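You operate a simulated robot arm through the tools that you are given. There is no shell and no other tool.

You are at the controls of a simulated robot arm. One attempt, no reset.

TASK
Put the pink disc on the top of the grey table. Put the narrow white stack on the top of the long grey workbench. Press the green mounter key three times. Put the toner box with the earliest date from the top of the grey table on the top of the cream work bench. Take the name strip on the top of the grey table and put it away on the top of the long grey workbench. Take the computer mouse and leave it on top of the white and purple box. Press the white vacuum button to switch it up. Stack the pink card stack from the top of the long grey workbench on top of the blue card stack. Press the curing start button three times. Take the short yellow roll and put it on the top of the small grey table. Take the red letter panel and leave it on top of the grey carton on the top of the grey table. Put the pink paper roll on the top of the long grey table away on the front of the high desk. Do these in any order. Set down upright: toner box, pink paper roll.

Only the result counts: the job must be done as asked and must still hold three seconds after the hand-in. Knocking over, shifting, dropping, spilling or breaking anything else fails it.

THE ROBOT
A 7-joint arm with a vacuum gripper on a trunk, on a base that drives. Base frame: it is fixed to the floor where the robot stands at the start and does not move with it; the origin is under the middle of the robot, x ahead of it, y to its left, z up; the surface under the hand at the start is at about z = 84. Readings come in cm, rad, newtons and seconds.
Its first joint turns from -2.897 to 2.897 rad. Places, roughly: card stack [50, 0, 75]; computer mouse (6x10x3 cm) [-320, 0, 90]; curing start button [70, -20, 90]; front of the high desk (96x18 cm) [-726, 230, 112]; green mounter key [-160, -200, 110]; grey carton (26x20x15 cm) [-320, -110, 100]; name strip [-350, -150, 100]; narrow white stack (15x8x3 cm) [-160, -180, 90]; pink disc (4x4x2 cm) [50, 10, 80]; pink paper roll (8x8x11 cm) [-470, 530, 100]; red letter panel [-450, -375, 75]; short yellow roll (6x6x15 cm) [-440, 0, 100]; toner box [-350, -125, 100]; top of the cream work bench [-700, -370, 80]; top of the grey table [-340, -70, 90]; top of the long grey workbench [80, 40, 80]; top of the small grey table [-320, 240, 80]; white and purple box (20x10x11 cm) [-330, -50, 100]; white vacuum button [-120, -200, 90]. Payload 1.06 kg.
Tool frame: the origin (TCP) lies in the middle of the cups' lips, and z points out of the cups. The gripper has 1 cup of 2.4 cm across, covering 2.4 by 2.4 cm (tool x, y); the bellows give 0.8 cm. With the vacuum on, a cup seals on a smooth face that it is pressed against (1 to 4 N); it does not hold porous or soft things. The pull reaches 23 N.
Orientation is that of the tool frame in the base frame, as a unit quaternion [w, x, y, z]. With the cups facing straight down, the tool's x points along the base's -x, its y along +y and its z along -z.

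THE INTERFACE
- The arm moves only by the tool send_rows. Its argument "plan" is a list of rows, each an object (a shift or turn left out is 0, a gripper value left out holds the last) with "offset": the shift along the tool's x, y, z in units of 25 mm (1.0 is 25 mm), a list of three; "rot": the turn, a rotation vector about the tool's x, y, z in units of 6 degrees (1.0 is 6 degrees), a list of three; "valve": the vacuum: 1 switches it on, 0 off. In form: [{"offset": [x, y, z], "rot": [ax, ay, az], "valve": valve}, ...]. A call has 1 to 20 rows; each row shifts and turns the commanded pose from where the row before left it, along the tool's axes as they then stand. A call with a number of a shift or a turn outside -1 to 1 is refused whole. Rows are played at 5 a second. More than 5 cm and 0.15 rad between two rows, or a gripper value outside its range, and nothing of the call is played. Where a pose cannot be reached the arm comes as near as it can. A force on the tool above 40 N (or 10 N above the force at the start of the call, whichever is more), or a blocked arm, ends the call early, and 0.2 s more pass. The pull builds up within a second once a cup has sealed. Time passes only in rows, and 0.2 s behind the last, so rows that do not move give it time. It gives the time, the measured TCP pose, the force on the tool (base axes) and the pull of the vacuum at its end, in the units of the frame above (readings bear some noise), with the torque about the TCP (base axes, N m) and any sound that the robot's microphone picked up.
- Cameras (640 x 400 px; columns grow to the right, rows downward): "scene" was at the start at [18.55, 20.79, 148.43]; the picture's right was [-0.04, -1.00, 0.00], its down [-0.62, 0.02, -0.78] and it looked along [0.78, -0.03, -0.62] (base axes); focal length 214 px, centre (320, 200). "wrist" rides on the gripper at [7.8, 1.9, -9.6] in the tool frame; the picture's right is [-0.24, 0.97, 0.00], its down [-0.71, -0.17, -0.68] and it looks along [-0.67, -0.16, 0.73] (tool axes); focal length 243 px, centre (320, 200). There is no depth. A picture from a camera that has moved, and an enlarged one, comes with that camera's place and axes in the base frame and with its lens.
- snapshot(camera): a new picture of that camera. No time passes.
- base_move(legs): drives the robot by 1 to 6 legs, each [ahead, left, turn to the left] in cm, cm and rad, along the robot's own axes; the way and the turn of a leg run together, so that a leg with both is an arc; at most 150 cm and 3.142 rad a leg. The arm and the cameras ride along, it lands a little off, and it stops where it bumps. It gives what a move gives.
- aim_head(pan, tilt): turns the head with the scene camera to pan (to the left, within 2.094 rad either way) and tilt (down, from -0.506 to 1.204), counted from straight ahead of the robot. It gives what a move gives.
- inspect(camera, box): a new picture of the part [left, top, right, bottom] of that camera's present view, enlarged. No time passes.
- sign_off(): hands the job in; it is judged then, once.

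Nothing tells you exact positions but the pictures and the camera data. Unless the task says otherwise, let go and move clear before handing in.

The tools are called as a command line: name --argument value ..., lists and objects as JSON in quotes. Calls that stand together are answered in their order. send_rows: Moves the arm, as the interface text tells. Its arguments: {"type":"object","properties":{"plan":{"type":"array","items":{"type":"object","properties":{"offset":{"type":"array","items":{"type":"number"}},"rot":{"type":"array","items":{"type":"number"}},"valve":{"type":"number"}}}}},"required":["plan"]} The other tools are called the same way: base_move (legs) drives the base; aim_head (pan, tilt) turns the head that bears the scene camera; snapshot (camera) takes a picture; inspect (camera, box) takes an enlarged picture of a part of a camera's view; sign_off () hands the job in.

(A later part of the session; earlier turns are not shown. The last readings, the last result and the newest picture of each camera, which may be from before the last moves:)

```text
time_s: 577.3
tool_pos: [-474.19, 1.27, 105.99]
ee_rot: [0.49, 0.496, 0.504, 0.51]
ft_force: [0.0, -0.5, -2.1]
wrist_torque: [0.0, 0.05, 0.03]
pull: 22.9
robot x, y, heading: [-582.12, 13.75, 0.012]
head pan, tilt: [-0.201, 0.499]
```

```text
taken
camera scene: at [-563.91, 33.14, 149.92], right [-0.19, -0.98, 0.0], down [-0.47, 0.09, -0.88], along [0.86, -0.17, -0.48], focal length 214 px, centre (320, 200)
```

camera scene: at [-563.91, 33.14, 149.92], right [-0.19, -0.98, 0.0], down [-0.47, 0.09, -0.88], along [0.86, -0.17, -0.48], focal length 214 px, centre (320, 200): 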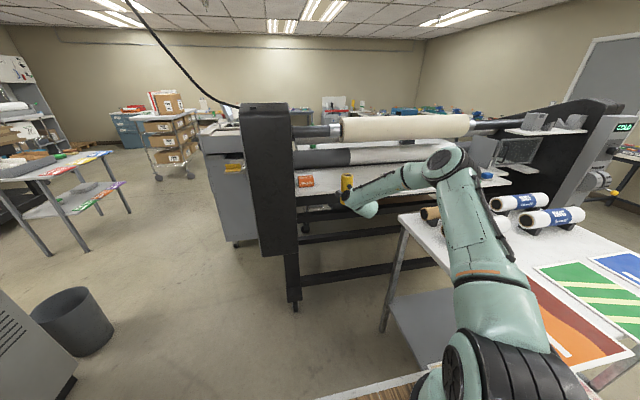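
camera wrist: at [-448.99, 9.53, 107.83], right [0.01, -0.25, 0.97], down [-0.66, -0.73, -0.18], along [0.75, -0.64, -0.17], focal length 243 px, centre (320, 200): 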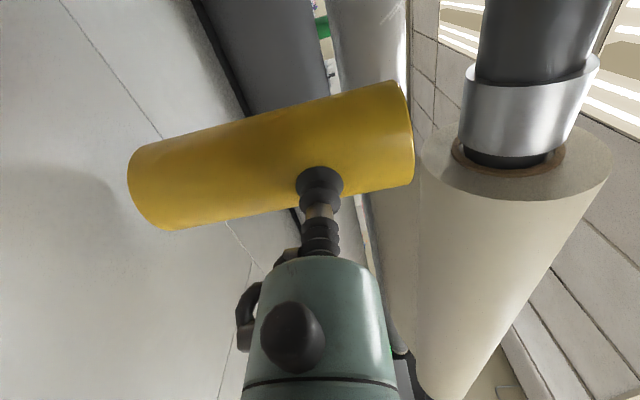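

The roll is clear of the laminator. I'll raise it to carrying height and draw it in slightly, then take the wide route round to the small grey table.

send_rows --plan '[{"offset": [0, 0.9, -0.4]}, {"offset": [0, 0.9, -0.4]}, {"offset": [0, 0.9, -0.4]}, {"offset": [0, 0.9, -0.4]}, {"offset": [0, 0.9, -0.4]}, {"offset": [0, 0.9, -0.4]}, {"offset": [0, 0.9, -0.4]}, {"offset": [0, 0.9, -0.4]}]'

snapshot --camera "scene"

snapshot --camera "wrist"

```text
time_s: 579.1
tool_pos: [-482.04, 0.89, 124.17]
ee_rot: [0.489, 0.496, 0.504, 0.51]
ft_force: [0.6, 0.1, -3.1]
wrist_torque: [-0.01, 0.11, 0.0]
pull: 22.6
robot x, y, heading: [-582.43, 13.68, 0.009]
head pan, tilt: [-0.201, 0.499]
```

```text
taken
camera scene: at [-563.88, 33.13, 149.92], right [-0.19, -0.98, 0.0], down [-0.47, 0.09, -0.88], along [0.86, -0.17, -0.48], focal length 214 px, centre (320, 200)
```

scene: 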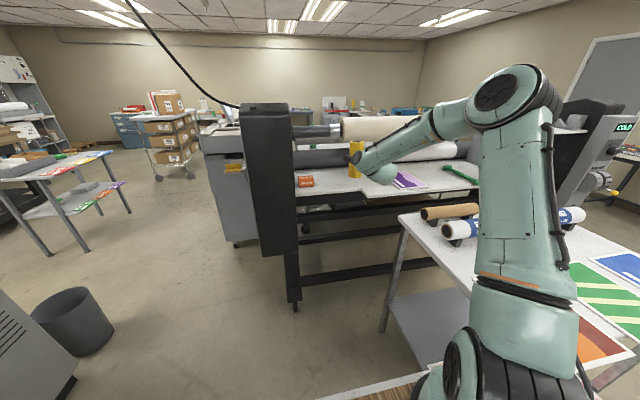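

```text
taken
camera wrist: at [-491.83, 8.35, 125.86], right [0.01, -0.25, 0.97], down [-0.67, -0.72, -0.18], along [0.75, -0.64, -0.17], focal length 243 px, centre (320, 200)
```

wrist: 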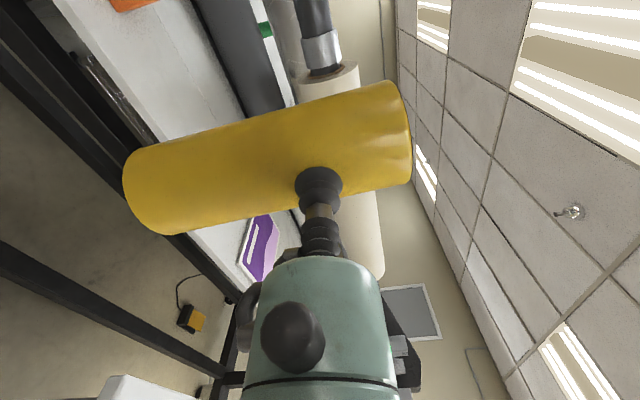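

The direct corridor is only about 50 cm wide, so I take the wide route: back to x≈-700, sidestep down to the aisle at y≈-243.

base_move --legs '[[-60, 0, 0], [-58, 0, 0], [0, -128, 0], [0, -128, 0]]'

aim_head --pan 0.0 --tilt 0.4

snapshot --camera "scene"

```text
time_s: 597.6
tool_pos: [-593.86, -258.62, 124.05]
ee_rot: [0.488, 0.495, 0.506, 0.511]
ft_force: [-0.3, 0.1, -3.1]
wrist_torque: [0.01, 0.13, 0.01]
pull: 23.0
robot x, y, heading: [-694.47, -246.61, 0.019]
head pan, tilt: [-0.201, 0.499]
```

```text
time_s: 598.3
tool_pos: [-593.76, -258.8, 124.12]
ee_rot: [0.488, 0.494, 0.506, 0.512]
ft_force: [0.9, 0.1, -2.4]
wrist_torque: [0.0, 0.13, 0.03]
pull: 23.1
robot x, y, heading: [-694.33, -246.45, 0.017]
head pan, tilt: [0.0, 0.4]
```

```text
taken
camera scene: at [-675.55, -225.2, 150.84], right [0.02, -1.0, 0.0], down [-0.39, -0.01, -0.92], along [0.92, 0.02, -0.39], focal length 214 px, centre (320, 200)
```

scene: 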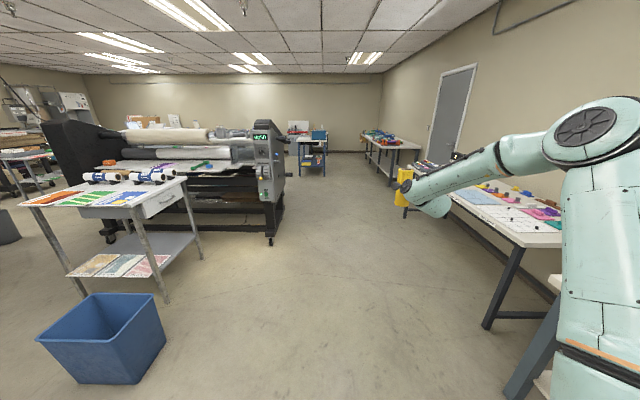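

The aisle ahead is clear. Driving along it towards x≈-232 in stages.

base_move --legs '[[0, 0, -0.018], [120, 0, 0], [120, 0, 0]]'

snapshot --camera "scene"

```text
time_s: 610.5
tool_pos: [-352.4, -262.3, 124.01]
ee_rot: [0.494, 0.498, 0.501, 0.507]
ft_force: [0.5, -0.2, -2.9]
wrist_torque: [0.03, 0.06, 0.04]
pull: 22.8
robot x, y, heading: [-452.71, -248.23, -0.003]
head pan, tilt: [0.0, 0.4]
```

```text
taken
camera scene: at [-433.46, -227.19, 150.84], right [0.0, -1.0, 0.0], down [-0.39, 0.0, -0.92], along [0.92, 0.0, -0.39], focal length 214 px, centre (320, 200)
```

scene: 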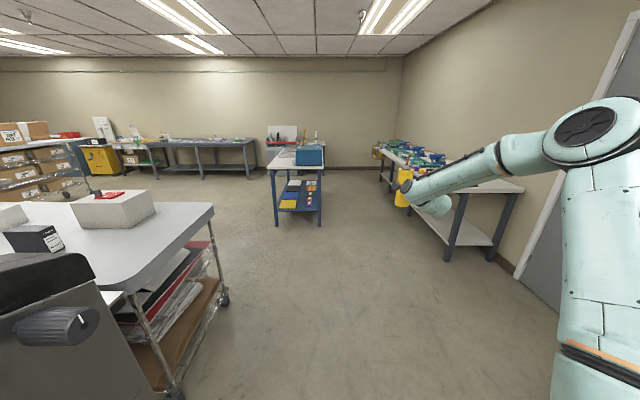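

Still clear. Continuing to x≈-234.

base_move --legs '[[110, 3, 0], [108, 3, 0]]'

aim_head --pan 0.8 --tilt 0.4

snapshot --camera "scene"

```text
time_s: 621.3
tool_pos: [-133.62, -254.16, 124.04]
ee_rot: [0.489, 0.496, 0.505, 0.51]
ft_force: [0.9, -1.3, -2.9]
wrist_torque: [-0.01, 0.11, -0.02]
pull: 23.5
robot x, y, heading: [-234.09, -241.72, 0.013]
head pan, tilt: [0.0, 0.4]
```

```text
time_s: 622.5
tool_pos: [-133.6, -254.17, 123.98]
ee_rot: [0.489, 0.495, 0.505, 0.511]
ft_force: [0.7, -0.2, -3.0]
wrist_torque: [0.0, 0.08, -0.04]
pull: 22.8
robot x, y, heading: [-233.82, -241.55, 0.012]
head pan, tilt: [0.799, 0.4]
```

```text
taken
camera scene: at [-218.1, -213.72, 150.84], right [0.73, -0.69, 0.0], down [-0.27, -0.28, -0.92], along [0.63, 0.67, -0.39], focal length 214 px, centre (320, 200)
```

scene: 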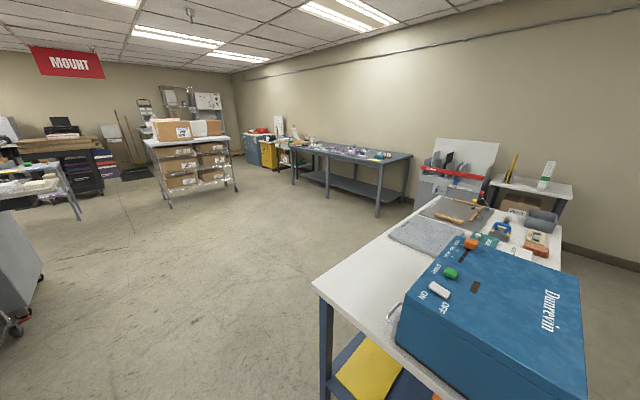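

Turning left will sweep the roll over the mounter, so I'll raise it another 10 cm first, then turn to face +y.

send_rows --plan '[{"offset": [0, 1, 0]}, {"offset": [0, 1, 0]}, {"offset": [0, 1, 0]}, {"offset": [0, 1, 0]}, {"offset": [0, 0, 0]}]'

base_move --legs '[[0, 0, 0.78], [0, 0, 0.78]]'

aim_head --pan 0.0 --tilt 0.4

snapshot --camera "scene"

```text
time_s: 623.6
tool_pos: [-133.74, -254.36, 133.93]
ee_rot: [0.49, 0.495, 0.504, 0.51]
ft_force: [-0.5, -0.4, -3.2]
wrist_torque: [0.02, 0.11, 0.01]
pull: 23.1
robot x, y, heading: [-234.17, -241.73, 0.013]
head pan, tilt: [0.799, 0.4]
```

```text
time_s: 628.1
tool_pos: [-220.12, -141.32, 133.89]
ee_rot: [-0.01, -0.002, 0.707, 0.707]
ft_force: [-0.2, 0.0, -3.0]
wrist_torque: [-0.13, -0.01, -0.01]
pull: 22.7
robot x, y, heading: [-234.18, -241.55, 1.569]
head pan, tilt: [0.799, 0.4]
```

```text
time_s: 629.3
tool_pos: [-220.11, -141.49, 133.93]
ee_rot: [-0.01, -0.002, 0.708, 0.706]
ft_force: [0.3, -0.6, -3.1]
wrist_torque: [-0.07, -0.01, 0.01]
pull: 23.7
robot x, y, heading: [-234.53, -241.7, 1.573]
head pan, tilt: [0.0, 0.4]
```

```text
taken
camera scene: at [-255.21, -222.27, 150.84], right [1.0, 0.0, 0.0], down [0.0, -0.39, -0.92], along [0.0, 0.92, -0.39], focal length 214 px, centre (320, 200)
```

scene: 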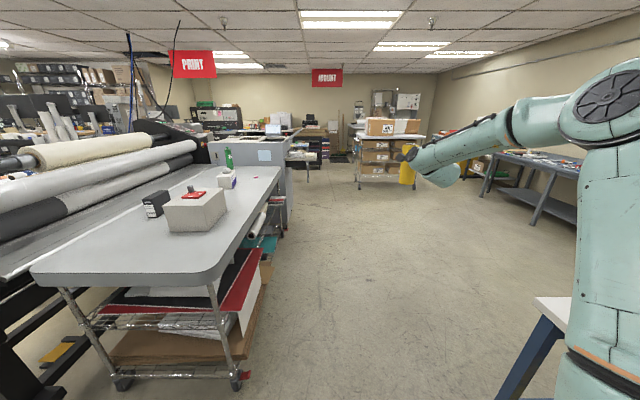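

Facing +y now with a wide way ahead. Driving forward, shifting slightly right of the cutter's shelf.

base_move --legs '[[120, -5, 0], [120, -5, 0]]'

snapshot --camera "scene"

```text
time_s: 641.0
tool_pos: [-208.14, 98.41, 133.96]
ee_rot: [-0.01, -0.001, 0.707, 0.707]
ft_force: [0.9, 0.3, -2.6]
wrist_torque: [-0.08, -0.02, -0.03]
pull: 23.0
robot x, y, heading: [-222.37, -2.03, 1.565]
head pan, tilt: [0.0, 0.4]
```

```text
taken
camera scene: at [-243.19, 17.52, 150.84], right [1.0, 0.0, 0.0], down [0.0, -0.39, -0.92], along [0.0, 0.92, -0.39], focal length 214 px, centre (320, 200)
```

scene: 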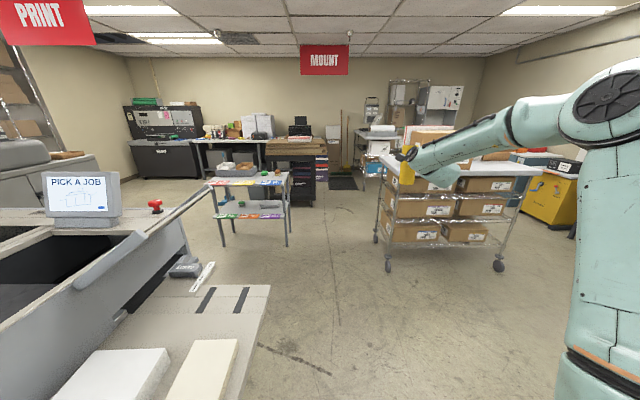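

I see the small grey table ahead-left with coloured sheets, a tray and small things. Zooming to find free space on its top.

inspect --camera "scene" --box '[195, 145, 305, 255]'

inspect --camera "scene" --box '[200, 155, 300, 205]'

```text
3.64 times, centred on (250, 200) of scene
camera zoom: at [-243.19, 17.52, 150.84], right [1.0, 0.0, 0.0], down [0.0, -0.39, -0.92], along [0.0, 0.92, -0.39], focal length 780 px, centre (574, 200)
```

zoom: 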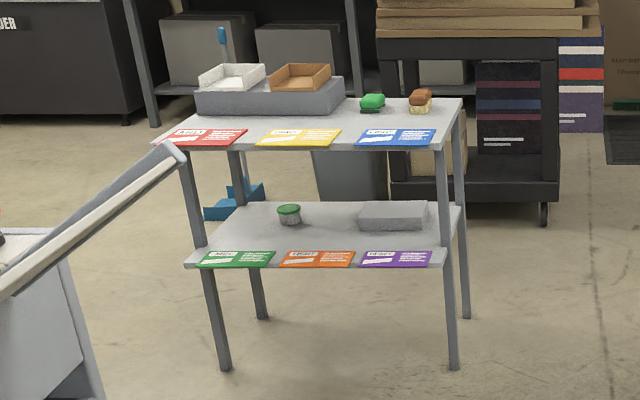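

```text
6.40 times, centred on (250, 180) of scene
camera zoom: at [-243.19, 17.52, 150.84], right [1.0, 0.0, 0.0], down [0.0, -0.39, -0.92], along [0.0, 0.92, -0.39], focal length 1373 px, centre (768, 328)
```

zoom: 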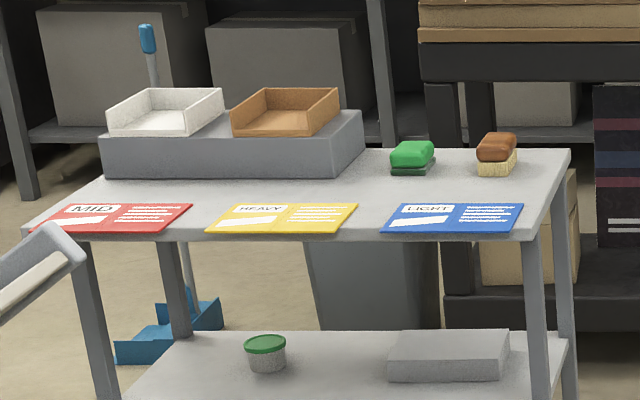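

The free spot is at the table's right-rear part, behind the LIGHT card and in front of the brush: about [-289, 256] (table top z≈77). I'll drive up and then turn to approach it diagonally so the wrist stays off the table.

base_move --legs '[[75, 0, 0], [72, 0, 0]]'

aim_head --pan 0.3 --tilt 0.6

snapshot --camera "scene"

```text
time_s: 648.7
tool_pos: [-206.05, 246.3, 134.0]
ee_rot: [-0.004, 0.004, 0.707, 0.707]
ft_force: [-0.5, 0.0, -2.5]
wrist_torque: [-0.1, 0.04, 0.01]
pull: 22.9
robot x, y, heading: [-221.4, 146.4, 1.551]
head pan, tilt: [0.0, 0.4]
```

```text
time_s: 649.5
tool_pos: [-206.06, 246.3, 133.85]
ee_rot: [-0.004, 0.003, 0.707, 0.707]
ft_force: [0.1, 0.1, -3.0]
wrist_torque: [-0.11, -0.01, 0.0]
pull: 22.4
robot x, y, heading: [-221.72, 145.76, 1.553]
head pan, tilt: [0.3, 0.6]
```

```text
taken
camera scene: at [-244.99, 165.14, 149.02], right [0.96, 0.28, 0.0], down [0.16, -0.54, -0.83], along [-0.23, 0.79, -0.56], focal length 214 px, centre (320, 200)
```

scene: 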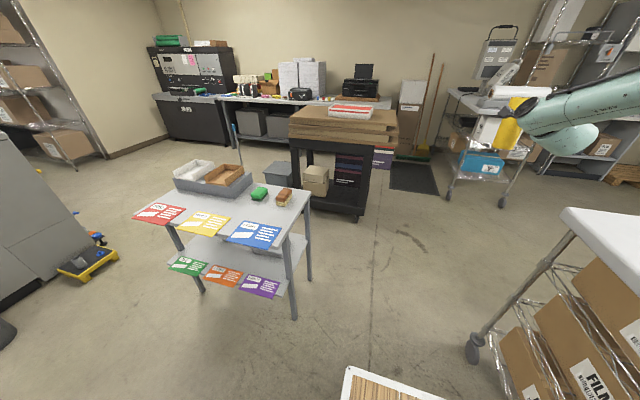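

Close view of the small grey table. Zooming in to measure it.

inspect --camera "scene" --box '[130, 140, 330, 270]'

```text
3.08 times, centred on (230, 205) of scene
camera zoom: at [-244.99, 165.14, 149.02], right [0.96, 0.28, 0.0], down [0.16, -0.54, -0.83], along [-0.23, 0.79, -0.56], focal length 660 px, centre (597, 185)
```

zoom: 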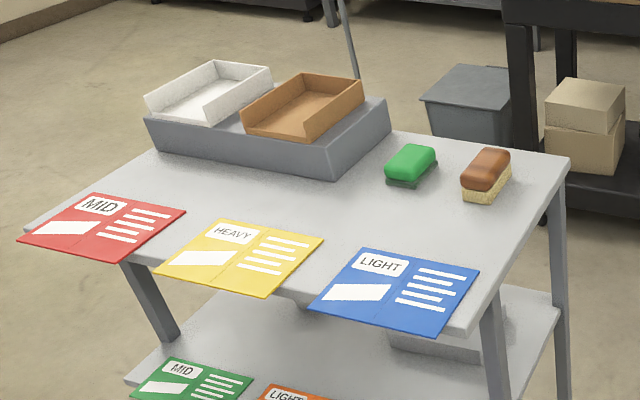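

Measured: table top spans x -369..-282, y 225..274. The free spot right of centre is about [-292, 246], between the LIGHT card (y<238) and the brush (y>254). I'll turn left 45° and move up diagonally.

base_move --legs '[[0, 0, 0.8], [13, -7, 0]]'

aim_head --pan -0.1 --tilt 0.7

snapshot --camera "scene"

snapshot --camera "wrist"

```text
time_s: 653.0
tool_pos: [-288.49, 240.24, 133.89]
ee_rot: [-0.284, -0.277, 0.651, 0.647]
ft_force: [-0.7, 0.8, -1.9]
wrist_torque: [-0.08, -0.08, -0.05]
pull: 23.1
robot x, y, heading: [-226.45, 160.18, 2.368]
head pan, tilt: [0.3, 0.6]
```

```text
time_s: 653.8
tool_pos: [-288.46, 240.13, 133.88]
ee_rot: [-0.285, -0.277, 0.651, 0.647]
ft_force: [0.3, 0.0, -3.0]
wrist_torque: [-0.08, -0.09, 0.01]
pull: 22.7
robot x, y, heading: [-225.91, 159.99, 2.371]
head pan, tilt: [-0.099, 0.7]
```

```text
taken
camera scene: at [-253.67, 158.78, 148.16], right [0.76, 0.64, 0.0], down [0.42, -0.49, -0.77], along [-0.49, 0.58, -0.64], focal length 214 px, centre (320, 200)
```

scene: 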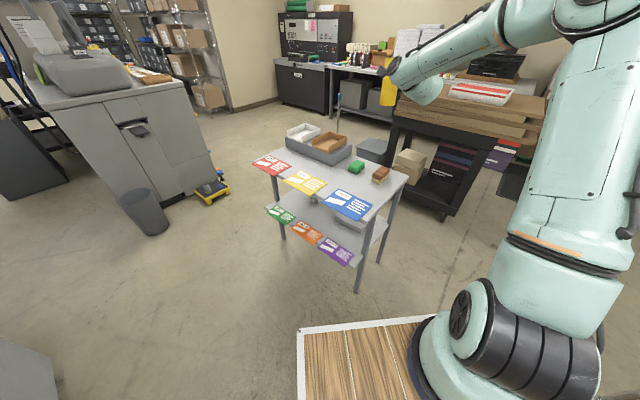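

```text
taken
camera wrist: at [-286.8, 227.93, 135.8], right [0.17, 0.18, 0.97], down [0.98, 0.05, -0.18], along [-0.08, 0.98, -0.17], focal length 243 px, centre (320, 200)
```

wrist: 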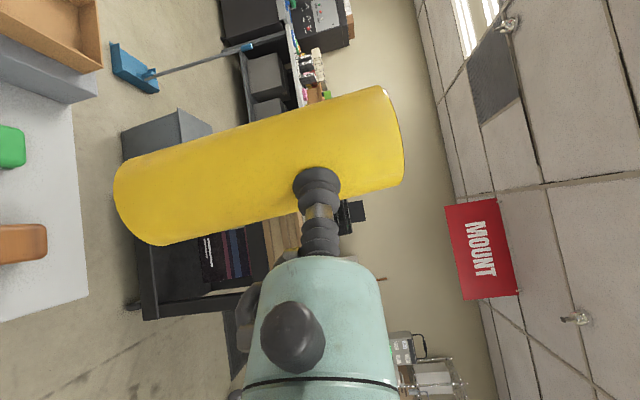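

The roll hangs above the table's right part. I'll zoom in on the table again from here to verify the target spot.

inspect --camera "scene" --box '[240, 110, 430, 240]'

```text
3.08 times, centred on (335, 175) of scene
camera zoom: at [-253.67, 158.78, 148.16], right [0.76, 0.64, 0.0], down [0.42, -0.49, -0.77], along [-0.49, 0.58, -0.64], focal length 660 px, centre (274, 277)
```

zoom: 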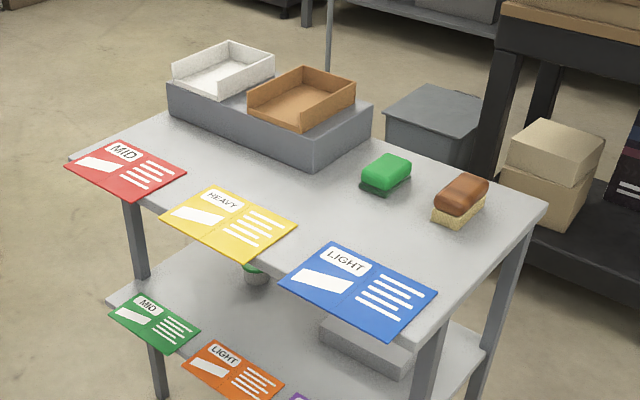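

The spot is confirmed. Aligning and lowering in steps, watching the arm's posture.

send_rows --plan '[{"offset": [-0.4, 0, 0.7]}, {"offset": [-0.32, 0, 0.69]}, {"offset": [0, -1, 0]}, {"offset": [0, -1, 0]}, {"offset": [0, -1, 0]}, {"offset": [0, -1, 0]}, {"offset": [0, -1, 0]}, {"offset": [0, -1, 0]}]'

snapshot --camera "scene"

snapshot --camera "wrist"

```text
time_s: 655.6
tool_pos: [-289.76, 243.71, 119.19]
ee_rot: [-0.285, -0.277, 0.651, 0.647]
ft_force: [-0.1, 0.1, -2.5]
wrist_torque: [-0.04, -0.06, 0.02]
pull: 22.8
robot x, y, heading: [-226.34, 159.94, 2.368]
head pan, tilt: [-0.099, 0.7]
```

```text
taken
camera scene: at [-253.65, 158.76, 148.16], right [0.77, 0.64, 0.0], down [0.41, -0.49, -0.77], along [-0.49, 0.59, -0.64], focal length 214 px, centre (320, 200)
```

scene: 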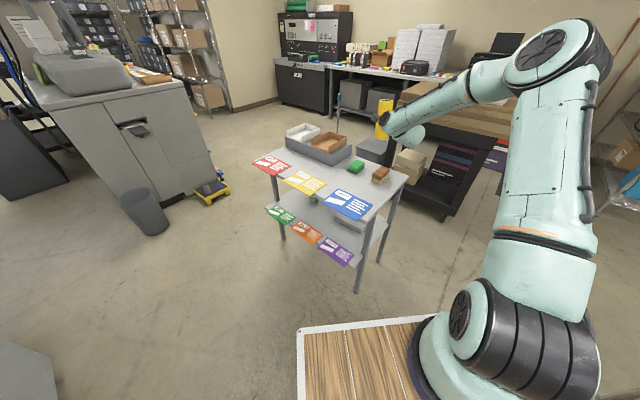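

```text
taken
camera wrist: at [-288.14, 231.47, 120.96], right [0.17, 0.18, 0.97], down [0.98, 0.05, -0.18], along [-0.08, 0.98, -0.17], focal length 243 px, centre (320, 200)
```

wrist: 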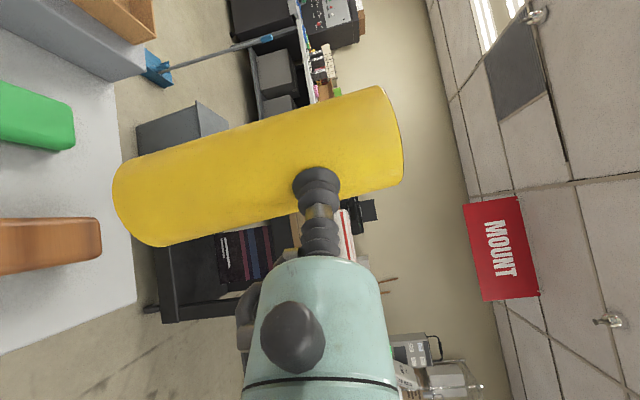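

Posture is fine. Lowering another 15 cm.

send_rows --plan '[{"offset": [0, -1, 0]}, {"offset": [0, -1, 0]}, {"offset": [0, -1, 0]}, {"offset": [0, -1, 0]}, {"offset": [0, -1, 0]}, {"offset": [0, -1, 0]}]'

inspect --camera "scene" --box '[280, 90, 480, 230]'

snapshot --camera "wrist"

```text
time_s: 657.0
tool_pos: [-289.96, 243.8, 104.01]
ee_rot: [-0.284, -0.277, 0.651, 0.647]
ft_force: [0.8, 0.2, -2.5]
wrist_torque: [-0.09, -0.09, 0.01]
pull: 23.0
robot x, y, heading: [-226.45, 159.96, 2.375]
head pan, tilt: [-0.099, 0.7]
```

```text
2.86 times, centred on (380, 160) of scene
camera zoom: at [-253.65, 158.76, 148.16], right [0.77, 0.64, 0.0], down [0.41, -0.49, -0.76], along [-0.49, 0.59, -0.64], focal length 613 px, centre (149, 314)
```

zoom: 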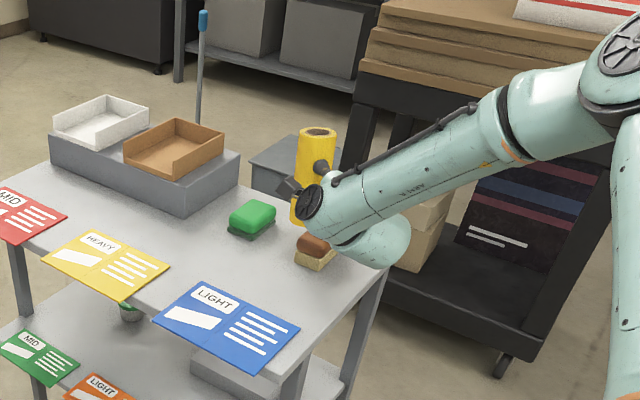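

```text
taken
camera wrist: at [-288.27, 231.48, 105.89], right [0.17, 0.18, 0.97], down [0.98, 0.05, -0.18], along [-0.08, 0.98, -0.17], focal length 243 px, centre (320, 200)
```

wrist: 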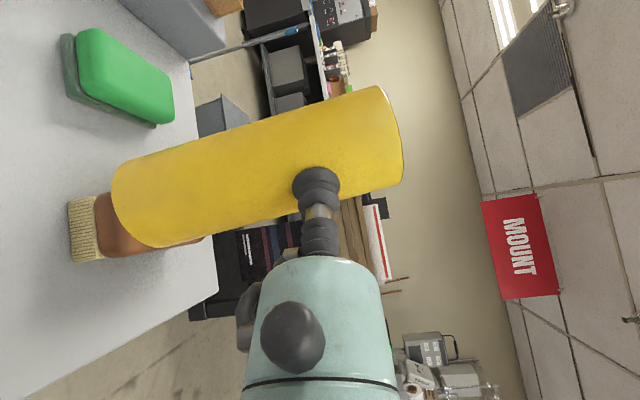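

The wrist stays outside the table edge. The brush's front is at y≈253, so I'll shift the roll 1.5 cm forward and lower to about z=90.

send_rows --plan '[{"offset": [0.42, -0.8, -0.4]}, {"offset": [0, -1, 0]}, {"offset": [0, -1, 0]}, {"offset": [0, -1, 0]}, {"offset": [0, -1, 0]}, {"offset": [0, -0.5, 0]}]'

inspect --camera "scene" --box '[290, 110, 450, 230]'

snapshot --camera "wrist"

```text
time_s: 658.4
tool_pos: [-290.16, 242.15, 90.78]
ee_rot: [-0.284, -0.277, 0.65, 0.648]
ft_force: [0.0, 0.2, 8.5]
wrist_torque: [-0.07, -0.03, 0.0]
pull: 23.2
robot x, y, heading: [-226.26, 159.85, 2.372]
head pan, tilt: [-0.099, 0.7]
```

```text
3.33 times, centred on (370, 170) of scene
camera zoom: at [-253.63, 158.74, 148.16], right [0.77, 0.64, 0.0], down [0.41, -0.49, -0.77], along [-0.49, 0.59, -0.64], focal length 715 px, centre (153, 300)
```

zoom: 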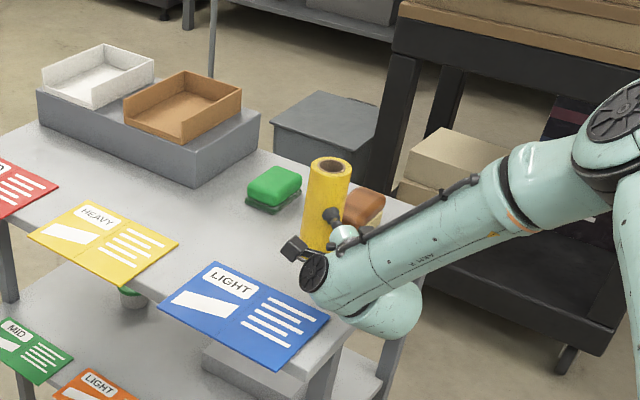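

```text
taken
camera wrist: at [-288.46, 229.8, 92.6], right [0.17, 0.18, 0.97], down [0.98, 0.05, -0.18], along [-0.08, 0.98, -0.17], focal length 243 px, centre (320, 200)
```

wrist: 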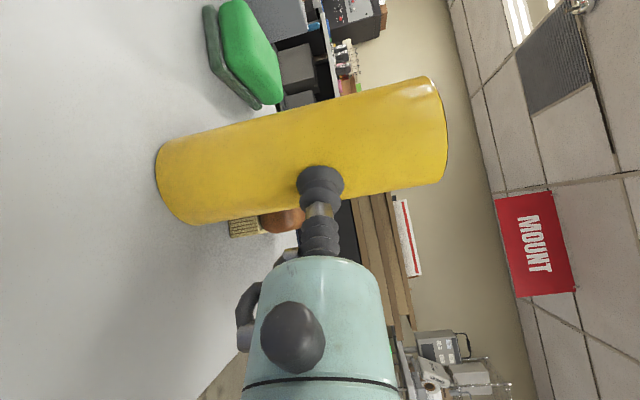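

The roll has touched the table (it slid up a little in the cup). The table top is evidently near z≈83, so the brush is closer than I'd thought. I'll inspect closely before releasing.

inspect --camera "scene" --box '[340, 140, 420, 200]'

inspect --camera "wrist" --box '[140, 60, 340, 260]'

```text
6.67 times, centred on (380, 170) of scene
camera zoom: at [-253.63, 158.74, 148.16], right [0.77, 0.64, 0.0], down [0.41, -0.49, -0.77], along [-0.49, 0.59, -0.64], focal length 1430 px, centre (-80, 400)
```

zoom: 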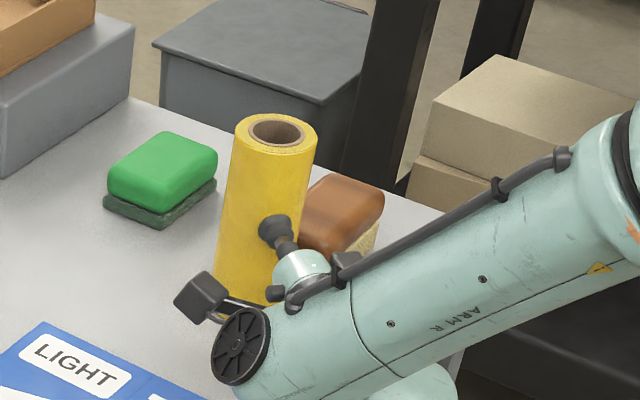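

```text
2.00 times, centred on (240, 160) of wrist
camera zoom: at [-288.46, 229.8, 92.6], right [0.17, 0.18, 0.97], down [0.98, 0.05, -0.18], along [-0.08, 0.98, -0.17], focal length 485 px, centre (480, 280)
```

zoom: 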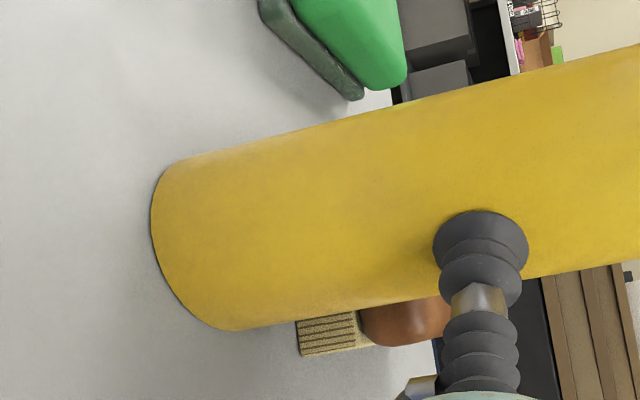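

The brush hasn't moved, but the roll stands within a few mm of it. I'll lift 2 cm and move the roll about 3.7 cm towards the table's front, midway between the LIGHT card and brush.

send_rows --plan '[{"offset": [0, 0.3, 0]}, {"offset": [0, 0.5, 0]}, {"offset": [0, 0.2, 0]}, {"offset": [0, 0, 0]}]'

inspect --camera "wrist" --box '[140, 60, 340, 260]'

```text
time_s: 659.4
tool_pos: [-290.07, 242.07, 93.27]
ee_rot: [-0.285, -0.277, 0.65, 0.647]
ft_force: [0.2, 0.2, -2.7]
wrist_torque: [-0.1, -0.09, -0.01]
pull: 23.1
robot x, y, heading: [-226.05, 160.36, 2.372]
head pan, tilt: [-0.099, 0.7]
```

```text
2.00 times, centred on (240, 160) of wrist
camera zoom: at [-288.36, 229.78, 95.07], right [0.17, 0.18, 0.97], down [0.98, 0.05, -0.18], along [-0.08, 0.98, -0.17], focal length 485 px, centre (480, 280)
```

zoom: 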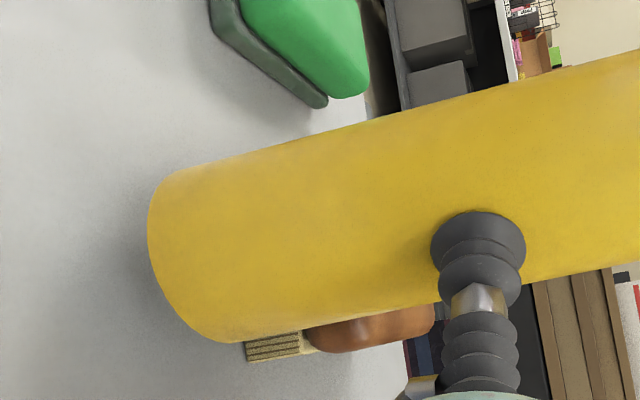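

send_rows --plan '[{"offset": [0.27, 0, -0.8]}, {"offset": [0.26, 0, -0.8]}, {"offset": [0, -0.3, 0]}, {"offset": [0, -0.2, 0]}, {"offset": [0, -0.2, 0]}, {"offset": [0, 0, 0]}]'

inspect --camera "wrist" --box '[100, 60, 340, 260]'

inspect --camera "scene" --box '[330, 130, 430, 220]'

```text
time_s: 660.8
tool_pos: [-288.0, 238.38, 91.46]
ee_rot: [-0.285, -0.276, 0.65, 0.647]
ft_force: [-1.2, 0.1, -2.5]
wrist_torque: [-0.08, -0.08, -0.02]
pull: 23.3
robot x, y, heading: [-225.92, 160.37, 2.372]
head pan, tilt: [-0.099, 0.7]
```

```text
2.00 times, centred on (220, 160) of wrist
camera zoom: at [-286.36, 226.13, 93.29], right [0.17, 0.18, 0.97], down [0.98, 0.05, -0.18], along [-0.08, 0.98, -0.17], focal length 485 px, centre (520, 280)
```

zoom: 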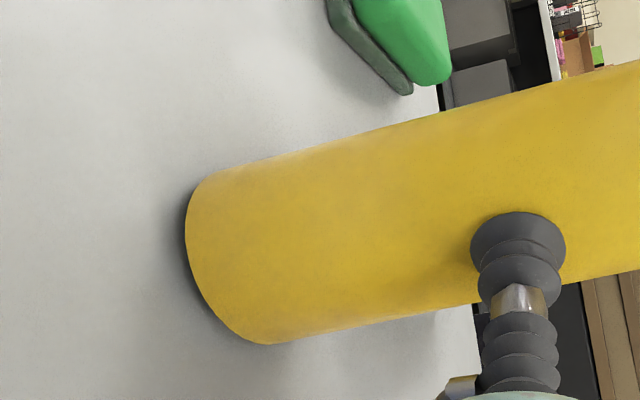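

```text
4.44 times, centred on (380, 175) of scene
camera zoom: at [-253.67, 158.78, 148.16], right [0.77, 0.64, 0.0], down [0.41, -0.49, -0.76], along [-0.49, 0.59, -0.64], focal length 953 px, centre (53, 311)
```

zoom: 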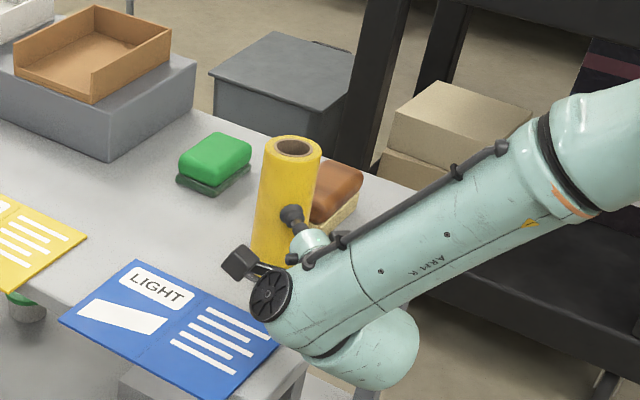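

Clear of the brush now and just above the table. Creeping down until it stands.

send_rows --plan '[{"offset": [0, -0.12, 0]}, {"offset": [0, -0.1, 0]}, {"offset": [0, 0, 0]}]'

```text
time_s: 661.6
tool_pos: [-288.05, 238.43, 90.95]
ee_rot: [-0.284, -0.278, 0.65, 0.648]
ft_force: [1.0, -1.5, 2.0]
wrist_torque: [0.01, 0.07, -0.02]
pull: 23.3
robot x, y, heading: [-226.03, 160.13, 2.367]
head pan, tilt: [-0.099, 0.7]
```

It's standing on the table (force reversed to +2 N). Releasing, then retreating straight back.

send_rows --plan '[{"offset": [0, -0.04, 0]}, {"offset": [0, 0, 0], "valve": 0}, {"offset": [0, 0, 0]}, {"offset": [0, 0, 0]}, {"offset": [0, 0, 0]}, {"offset": [0, 0, 0]}, {"offset": [0, 0, -0.15]}, {"offset": [0, 0, -0.2]}, {"offset": [0, 0, -0.3]}, {"offset": [0, 0, -0.5]}]'

inspect --camera "scene" --box '[330, 130, 430, 220]'

snapshot --camera "wrist"

```text
time_s: 663.8
tool_pos: [-285.91, 236.18, 90.83]
ee_rot: [-0.284, -0.277, 0.65, 0.648]
ft_force: [0.2, 0.5, 1.2]
wrist_torque: [-0.02, -0.01, 0.01]
pull: 0.0
robot x, y, heading: [-226.15, 160.56, 2.374]
head pan, tilt: [-0.099, 0.7]
```

```text
4.44 times, centred on (380, 175) of scene
camera zoom: at [-253.66, 158.78, 148.16], right [0.77, 0.64, 0.0], down [0.41, -0.49, -0.76], along [-0.49, 0.59, -0.64], focal length 953 px, centre (53, 311)
```

zoom: 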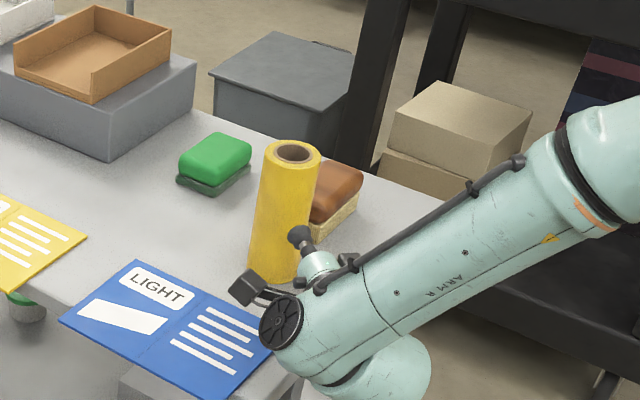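

```text
taken
camera wrist: at [-284.24, 224.09, 92.65], right [0.17, 0.18, 0.97], down [0.98, 0.05, -0.18], along [-0.08, 0.98, -0.17], focal length 243 px, centre (320, 200)
```

wrist: 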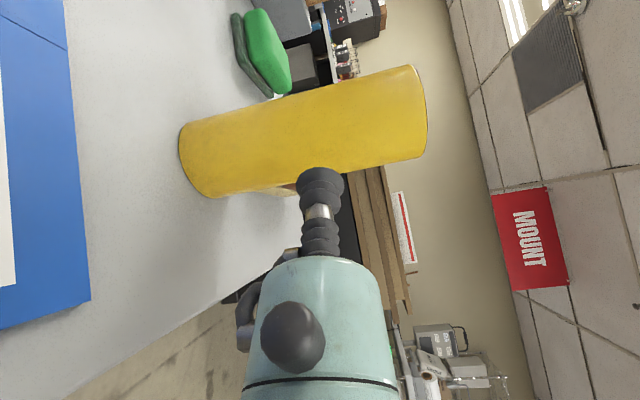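

The yellow roll stands upright by itself. Backing away with the base, then restoring the tool to pointing down.

base_move --legs '[[-30, 0, 0]]'

inspect --camera "scene" --box '[300, 110, 440, 220]'

send_rows --plan '[{"offset": [0, 1, 0]}, {"offset": [0, 1, 0]}, {"offset": [0, 1, 0]}, {"offset": [0, 1, 0]}, {"offset": [0, 1, 0]}, {"offset": [0, 1, 0]}, {"offset": [0, 1, 0]}, {"offset": [0, 1, 0]}, {"offset": [0, 1, 0]}, {"offset": [0, 1, 0]}, {"offset": [0, 1, 0]}, {"offset": [0, 1, 0]}, {"offset": [0, 1, 0]}, {"offset": [0, 1, 0]}, {"offset": [0, 1, 0]}, {"offset": [0, 1, 0]}]'

snapshot --camera "scene"

```text
time_s: 665.9
tool_pos: [-264.26, 215.66, 90.84]
ee_rot: [-0.283, -0.277, 0.65, 0.648]
ft_force: [0.3, -0.3, 0.0]
wrist_torque: [0.01, 0.01, 0.01]
pull: 0.1
robot x, y, heading: [-205.24, 139.44, 2.368]
head pan, tilt: [-0.099, 0.7]
```

```text
3.64 times, centred on (370, 165) of scene
camera zoom: at [-232.29, 138.0, 148.16], right [0.77, 0.64, 0.0], down [0.41, -0.49, -0.76], along [-0.49, 0.59, -0.64], focal length 780 px, centre (138, 327)
```

zoom: 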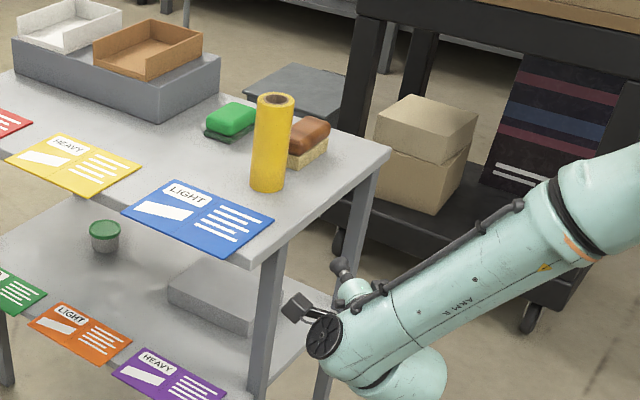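

```text
time_s: 669.3
tool_pos: [-264.0, 215.77, 130.9]
ee_rot: [-0.284, -0.276, 0.652, 0.647]
ft_force: [0.5, 0.9, -0.6]
wrist_torque: [0.03, 0.03, 0.02]
pull: 0.1
robot x, y, heading: [-204.97, 139.46, 2.367]
head pan, tilt: [-0.099, 0.7]
```

```text
taken
camera scene: at [-232.3, 138.03, 148.16], right [0.77, 0.64, 0.0], down [0.41, -0.49, -0.76], along [-0.49, 0.59, -0.64], focal length 214 px, centre (320, 200)
```

scene: 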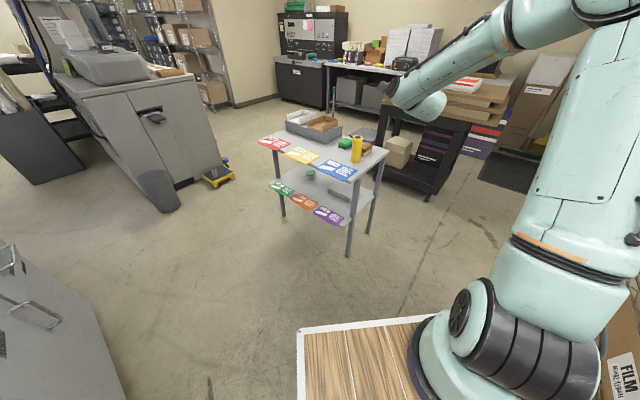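

The yellow roll is placed. Next the pink paper roll near [-470, 530]. I'll move left past the small table's front, face +y, and head through the gap between printer and small table.

base_move --legs '[[43, 42, 0], [0, 0, -0.8]]'

aim_head --pan 0.5 --tilt 0.5

snapshot --camera "scene"

```text
time_s: 674.8
tool_pos: [-252.96, 233.94, 130.91]
ee_rot: [-0.013, -0.005, 0.708, 0.706]
ft_force: [0.1, -0.4, -0.1]
wrist_torque: [-0.04, -0.02, -0.03]
pull: 0.0
robot x, y, heading: [-265.53, 138.25, 1.58]
head pan, tilt: [-0.099, 0.7]
```

```text
time_s: 675.8
tool_pos: [-253.09, 234.03, 131.0]
ee_rot: [-0.013, -0.006, 0.707, 0.707]
ft_force: [1.0, -0.5, 0.3]
wrist_torque: [0.0, 0.02, 0.01]
pull: 0.1
robot x, y, heading: [-265.44, 138.29, 1.58]
head pan, tilt: [0.499, 0.499]
```

```text
taken
camera scene: at [-291.18, 156.19, 149.93], right [0.87, 0.49, 0.0], down [0.23, -0.42, -0.88], along [-0.43, 0.77, -0.48], focal length 214 px, centre (320, 200)
```

scene: 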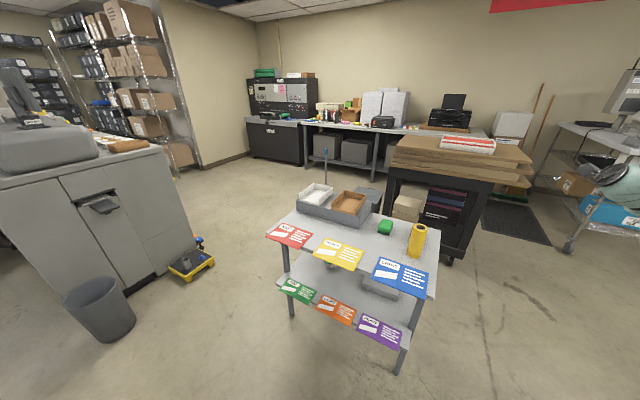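

The gap between the yellow scale (x≈-455) and the small table (x≈-365) is about 90 cm. Strafing left to x≈-401.

base_move --legs '[[5, 68, 0], [5, 67, 0]]'

aim_head --pan 0.0 --tilt 0.5

snapshot --camera "scene"

```text
time_s: 682.8
tool_pos: [-388.35, 241.67, 130.93]
ee_rot: [-0.018, -0.01, 0.706, 0.707]
ft_force: [0.5, 0.6, -0.4]
wrist_torque: [-0.02, 0.0, -0.03]
pull: 0.0
robot x, y, heading: [-399.36, 145.91, 1.595]
head pan, tilt: [0.499, 0.499]
```

```text
time_s: 683.7
tool_pos: [-388.62, 241.67, 130.95]
ee_rot: [-0.018, -0.011, 0.707, 0.707]
ft_force: [-0.3, 0.3, 0.1]
wrist_torque: [-0.01, 0.01, -0.02]
pull: 0.0
robot x, y, heading: [-399.48, 145.77, 1.593]
head pan, tilt: [0.0, 0.499]
```

```text
taken
camera scene: at [-421.17, 164.55, 149.93], right [1.0, 0.02, 0.0], down [0.01, -0.48, -0.88], along [-0.02, 0.88, -0.48], focal length 214 px, centre (320, 200)
```

scene: 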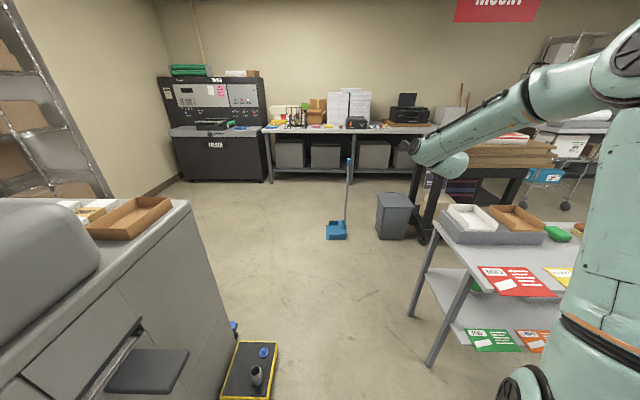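

The back table with various items is ahead; a dustpan stands on the floor near [-406, 354]. Zooming on the back table to find the pink roll.

inspect --camera "scene" --box '[255, 75, 445, 190]'

inspect --camera "scene" --box '[260, 85, 360, 140]'

```text
3.37 times, centred on (350, 132) of scene
camera zoom: at [-421.17, 164.55, 149.93], right [1.0, 0.02, 0.0], down [0.01, -0.48, -0.88], along [-0.02, 0.88, -0.48], focal length 722 px, centre (219, 427)
```

zoom: 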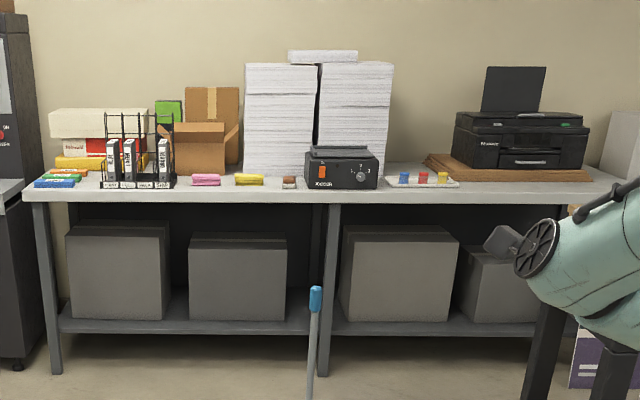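

```text
6.40 times, centred on (310, 112) of scene
camera zoom: at [-421.17, 164.55, 149.93], right [1.0, 0.02, 0.0], down [0.01, -0.48, -0.88], along [-0.02, 0.88, -0.48], focal length 1373 px, centre (384, 760)
```

zoom: 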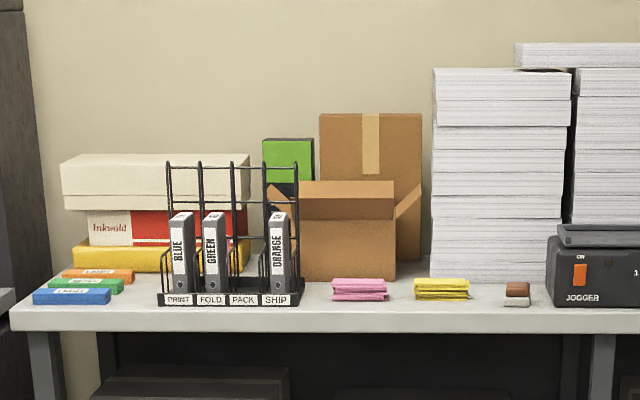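

No upright pink roll visible yet from here. I'll go forward 105 cm and look again from closer.

base_move --legs '[[105, 0, -0.02]]'

aim_head --pan 0.9 --tilt 0.5

snapshot --camera "scene"

aim_head --pan 0.1 --tilt 0.35

snapshot --camera "scene"

inspect --camera "scene" --box '[200, 100, 420, 220]'

```text
time_s: 689.1
tool_pos: [-390.06, 345.73, 130.89]
ee_rot: [-0.016, -0.009, 0.707, 0.707]
ft_force: [0.5, 0.1, -0.4]
wrist_torque: [-0.02, 0.0, 0.0]
pull: 0.1
robot x, y, heading: [-401.75, 249.82, 1.591]
head pan, tilt: [0.0, 0.499]
```

```text
time_s: 690.3
tool_pos: [-390.01, 345.7, 130.95]
ee_rot: [-0.016, -0.009, 0.707, 0.707]
ft_force: [0.1, -0.5, 0.6]
wrist_torque: [0.01, 0.0, 0.0]
pull: 0.1
robot x, y, heading: [-401.64, 249.75, 1.587]
head pan, tilt: [0.901, 0.499]
```

```text
taken
camera scene: at [-430.17, 265.2, 149.93], right [0.61, 0.79, 0.0], down [0.38, -0.29, -0.88], along [-0.7, 0.53, -0.48], focal length 214 px, centre (320, 200)
```

scene: 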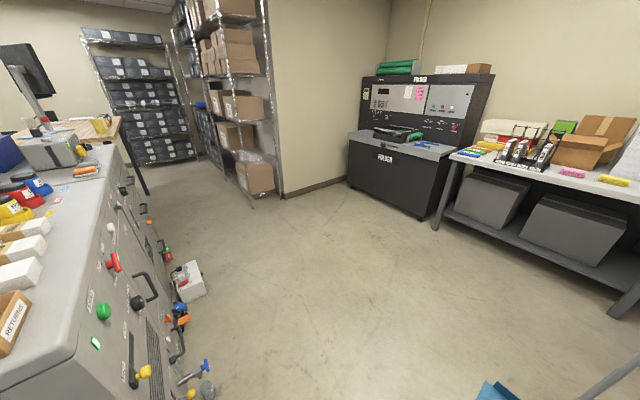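

```text
time_s: 691.4
tool_pos: [-390.0, 345.68, 130.99]
ee_rot: [-0.016, -0.009, 0.707, 0.707]
ft_force: [0.6, -0.2, 0.5]
wrist_torque: [0.01, -0.02, -0.01]
pull: 0.0
robot x, y, heading: [-401.79, 250.08, 1.585]
head pan, tilt: [0.099, 0.351]
```

```text
taken
camera scene: at [-424.03, 268.92, 151.3], right [0.99, 0.12, 0.0], down [0.04, -0.34, -0.94], along [-0.11, 0.93, -0.34], focal length 214 px, centre (320, 200)
```

scene: 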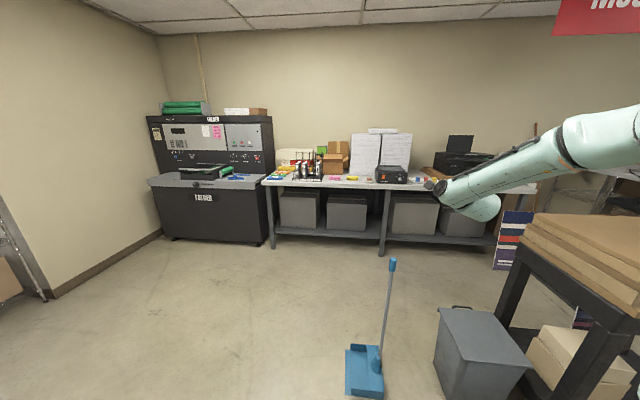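

```text
2.91 times, centred on (310, 160) of scene
camera zoom: at [-424.03, 268.92, 151.3], right [0.99, 0.12, 0.0], down [0.04, -0.34, -0.94], along [-0.11, 0.93, -0.34], focal length 624 px, centre (349, 316)
```

zoom: 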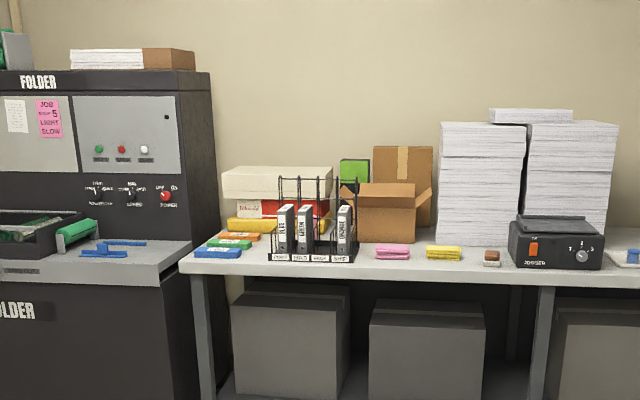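

The hinted spot [-470, 530] lies at the file rack with the binders; the roll may be behind it. I'll move closer to look down behind the rack.

base_move --legs '[[38, 52, 0], [90, 4, -0.01]]'

aim_head --pan 0.0 --tilt 0.45

snapshot --camera "scene"

inspect --camera "scene" --box '[240, 80, 440, 220]'

```text
time_s: 693.9
tool_pos: [-425.03, 370.8, 130.86]
ee_rot: [-0.053, -0.045, 0.706, 0.705]
ft_force: [0.8, 1.1, 0.0]
wrist_torque: [0.01, 0.02, 0.0]
pull: 0.0
robot x, y, heading: [-427.04, 274.39, 1.69]
head pan, tilt: [0.099, 0.351]
stopped in leg 1: the robot was blocked; the commanded pose is now the measured one
```

```text
time_s: 694.5
tool_pos: [-425.05, 370.77, 130.76]
ee_rot: [-0.052, -0.045, 0.706, 0.705]
ft_force: [0.6, 0.8, -0.3]
wrist_torque: [0.0, 0.01, -0.04]
pull: 0.1
robot x, y, heading: [-426.91, 274.12, 1.695]
head pan, tilt: [0.0, 0.45]
```

```text
taken
camera scene: at [-450.04, 290.92, 150.38], right [0.99, 0.12, 0.0], down [0.05, -0.43, -0.9], along [-0.11, 0.89, -0.43], focal length 214 px, centre (320, 200)
```

scene: 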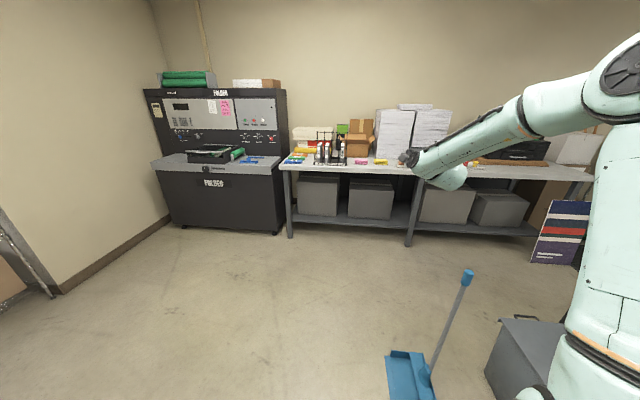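

```text
2.86 times, centred on (340, 150) of scene
camera zoom: at [-450.04, 290.92, 150.38], right [0.99, 0.12, 0.0], down [0.05, -0.43, -0.9], along [-0.11, 0.89, -0.43], focal length 613 px, centre (263, 343)
```

zoom: 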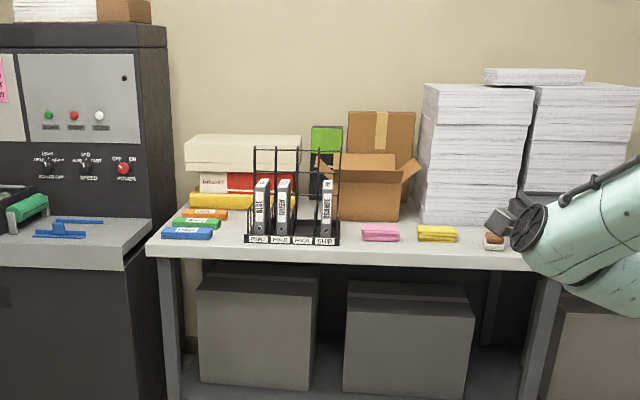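

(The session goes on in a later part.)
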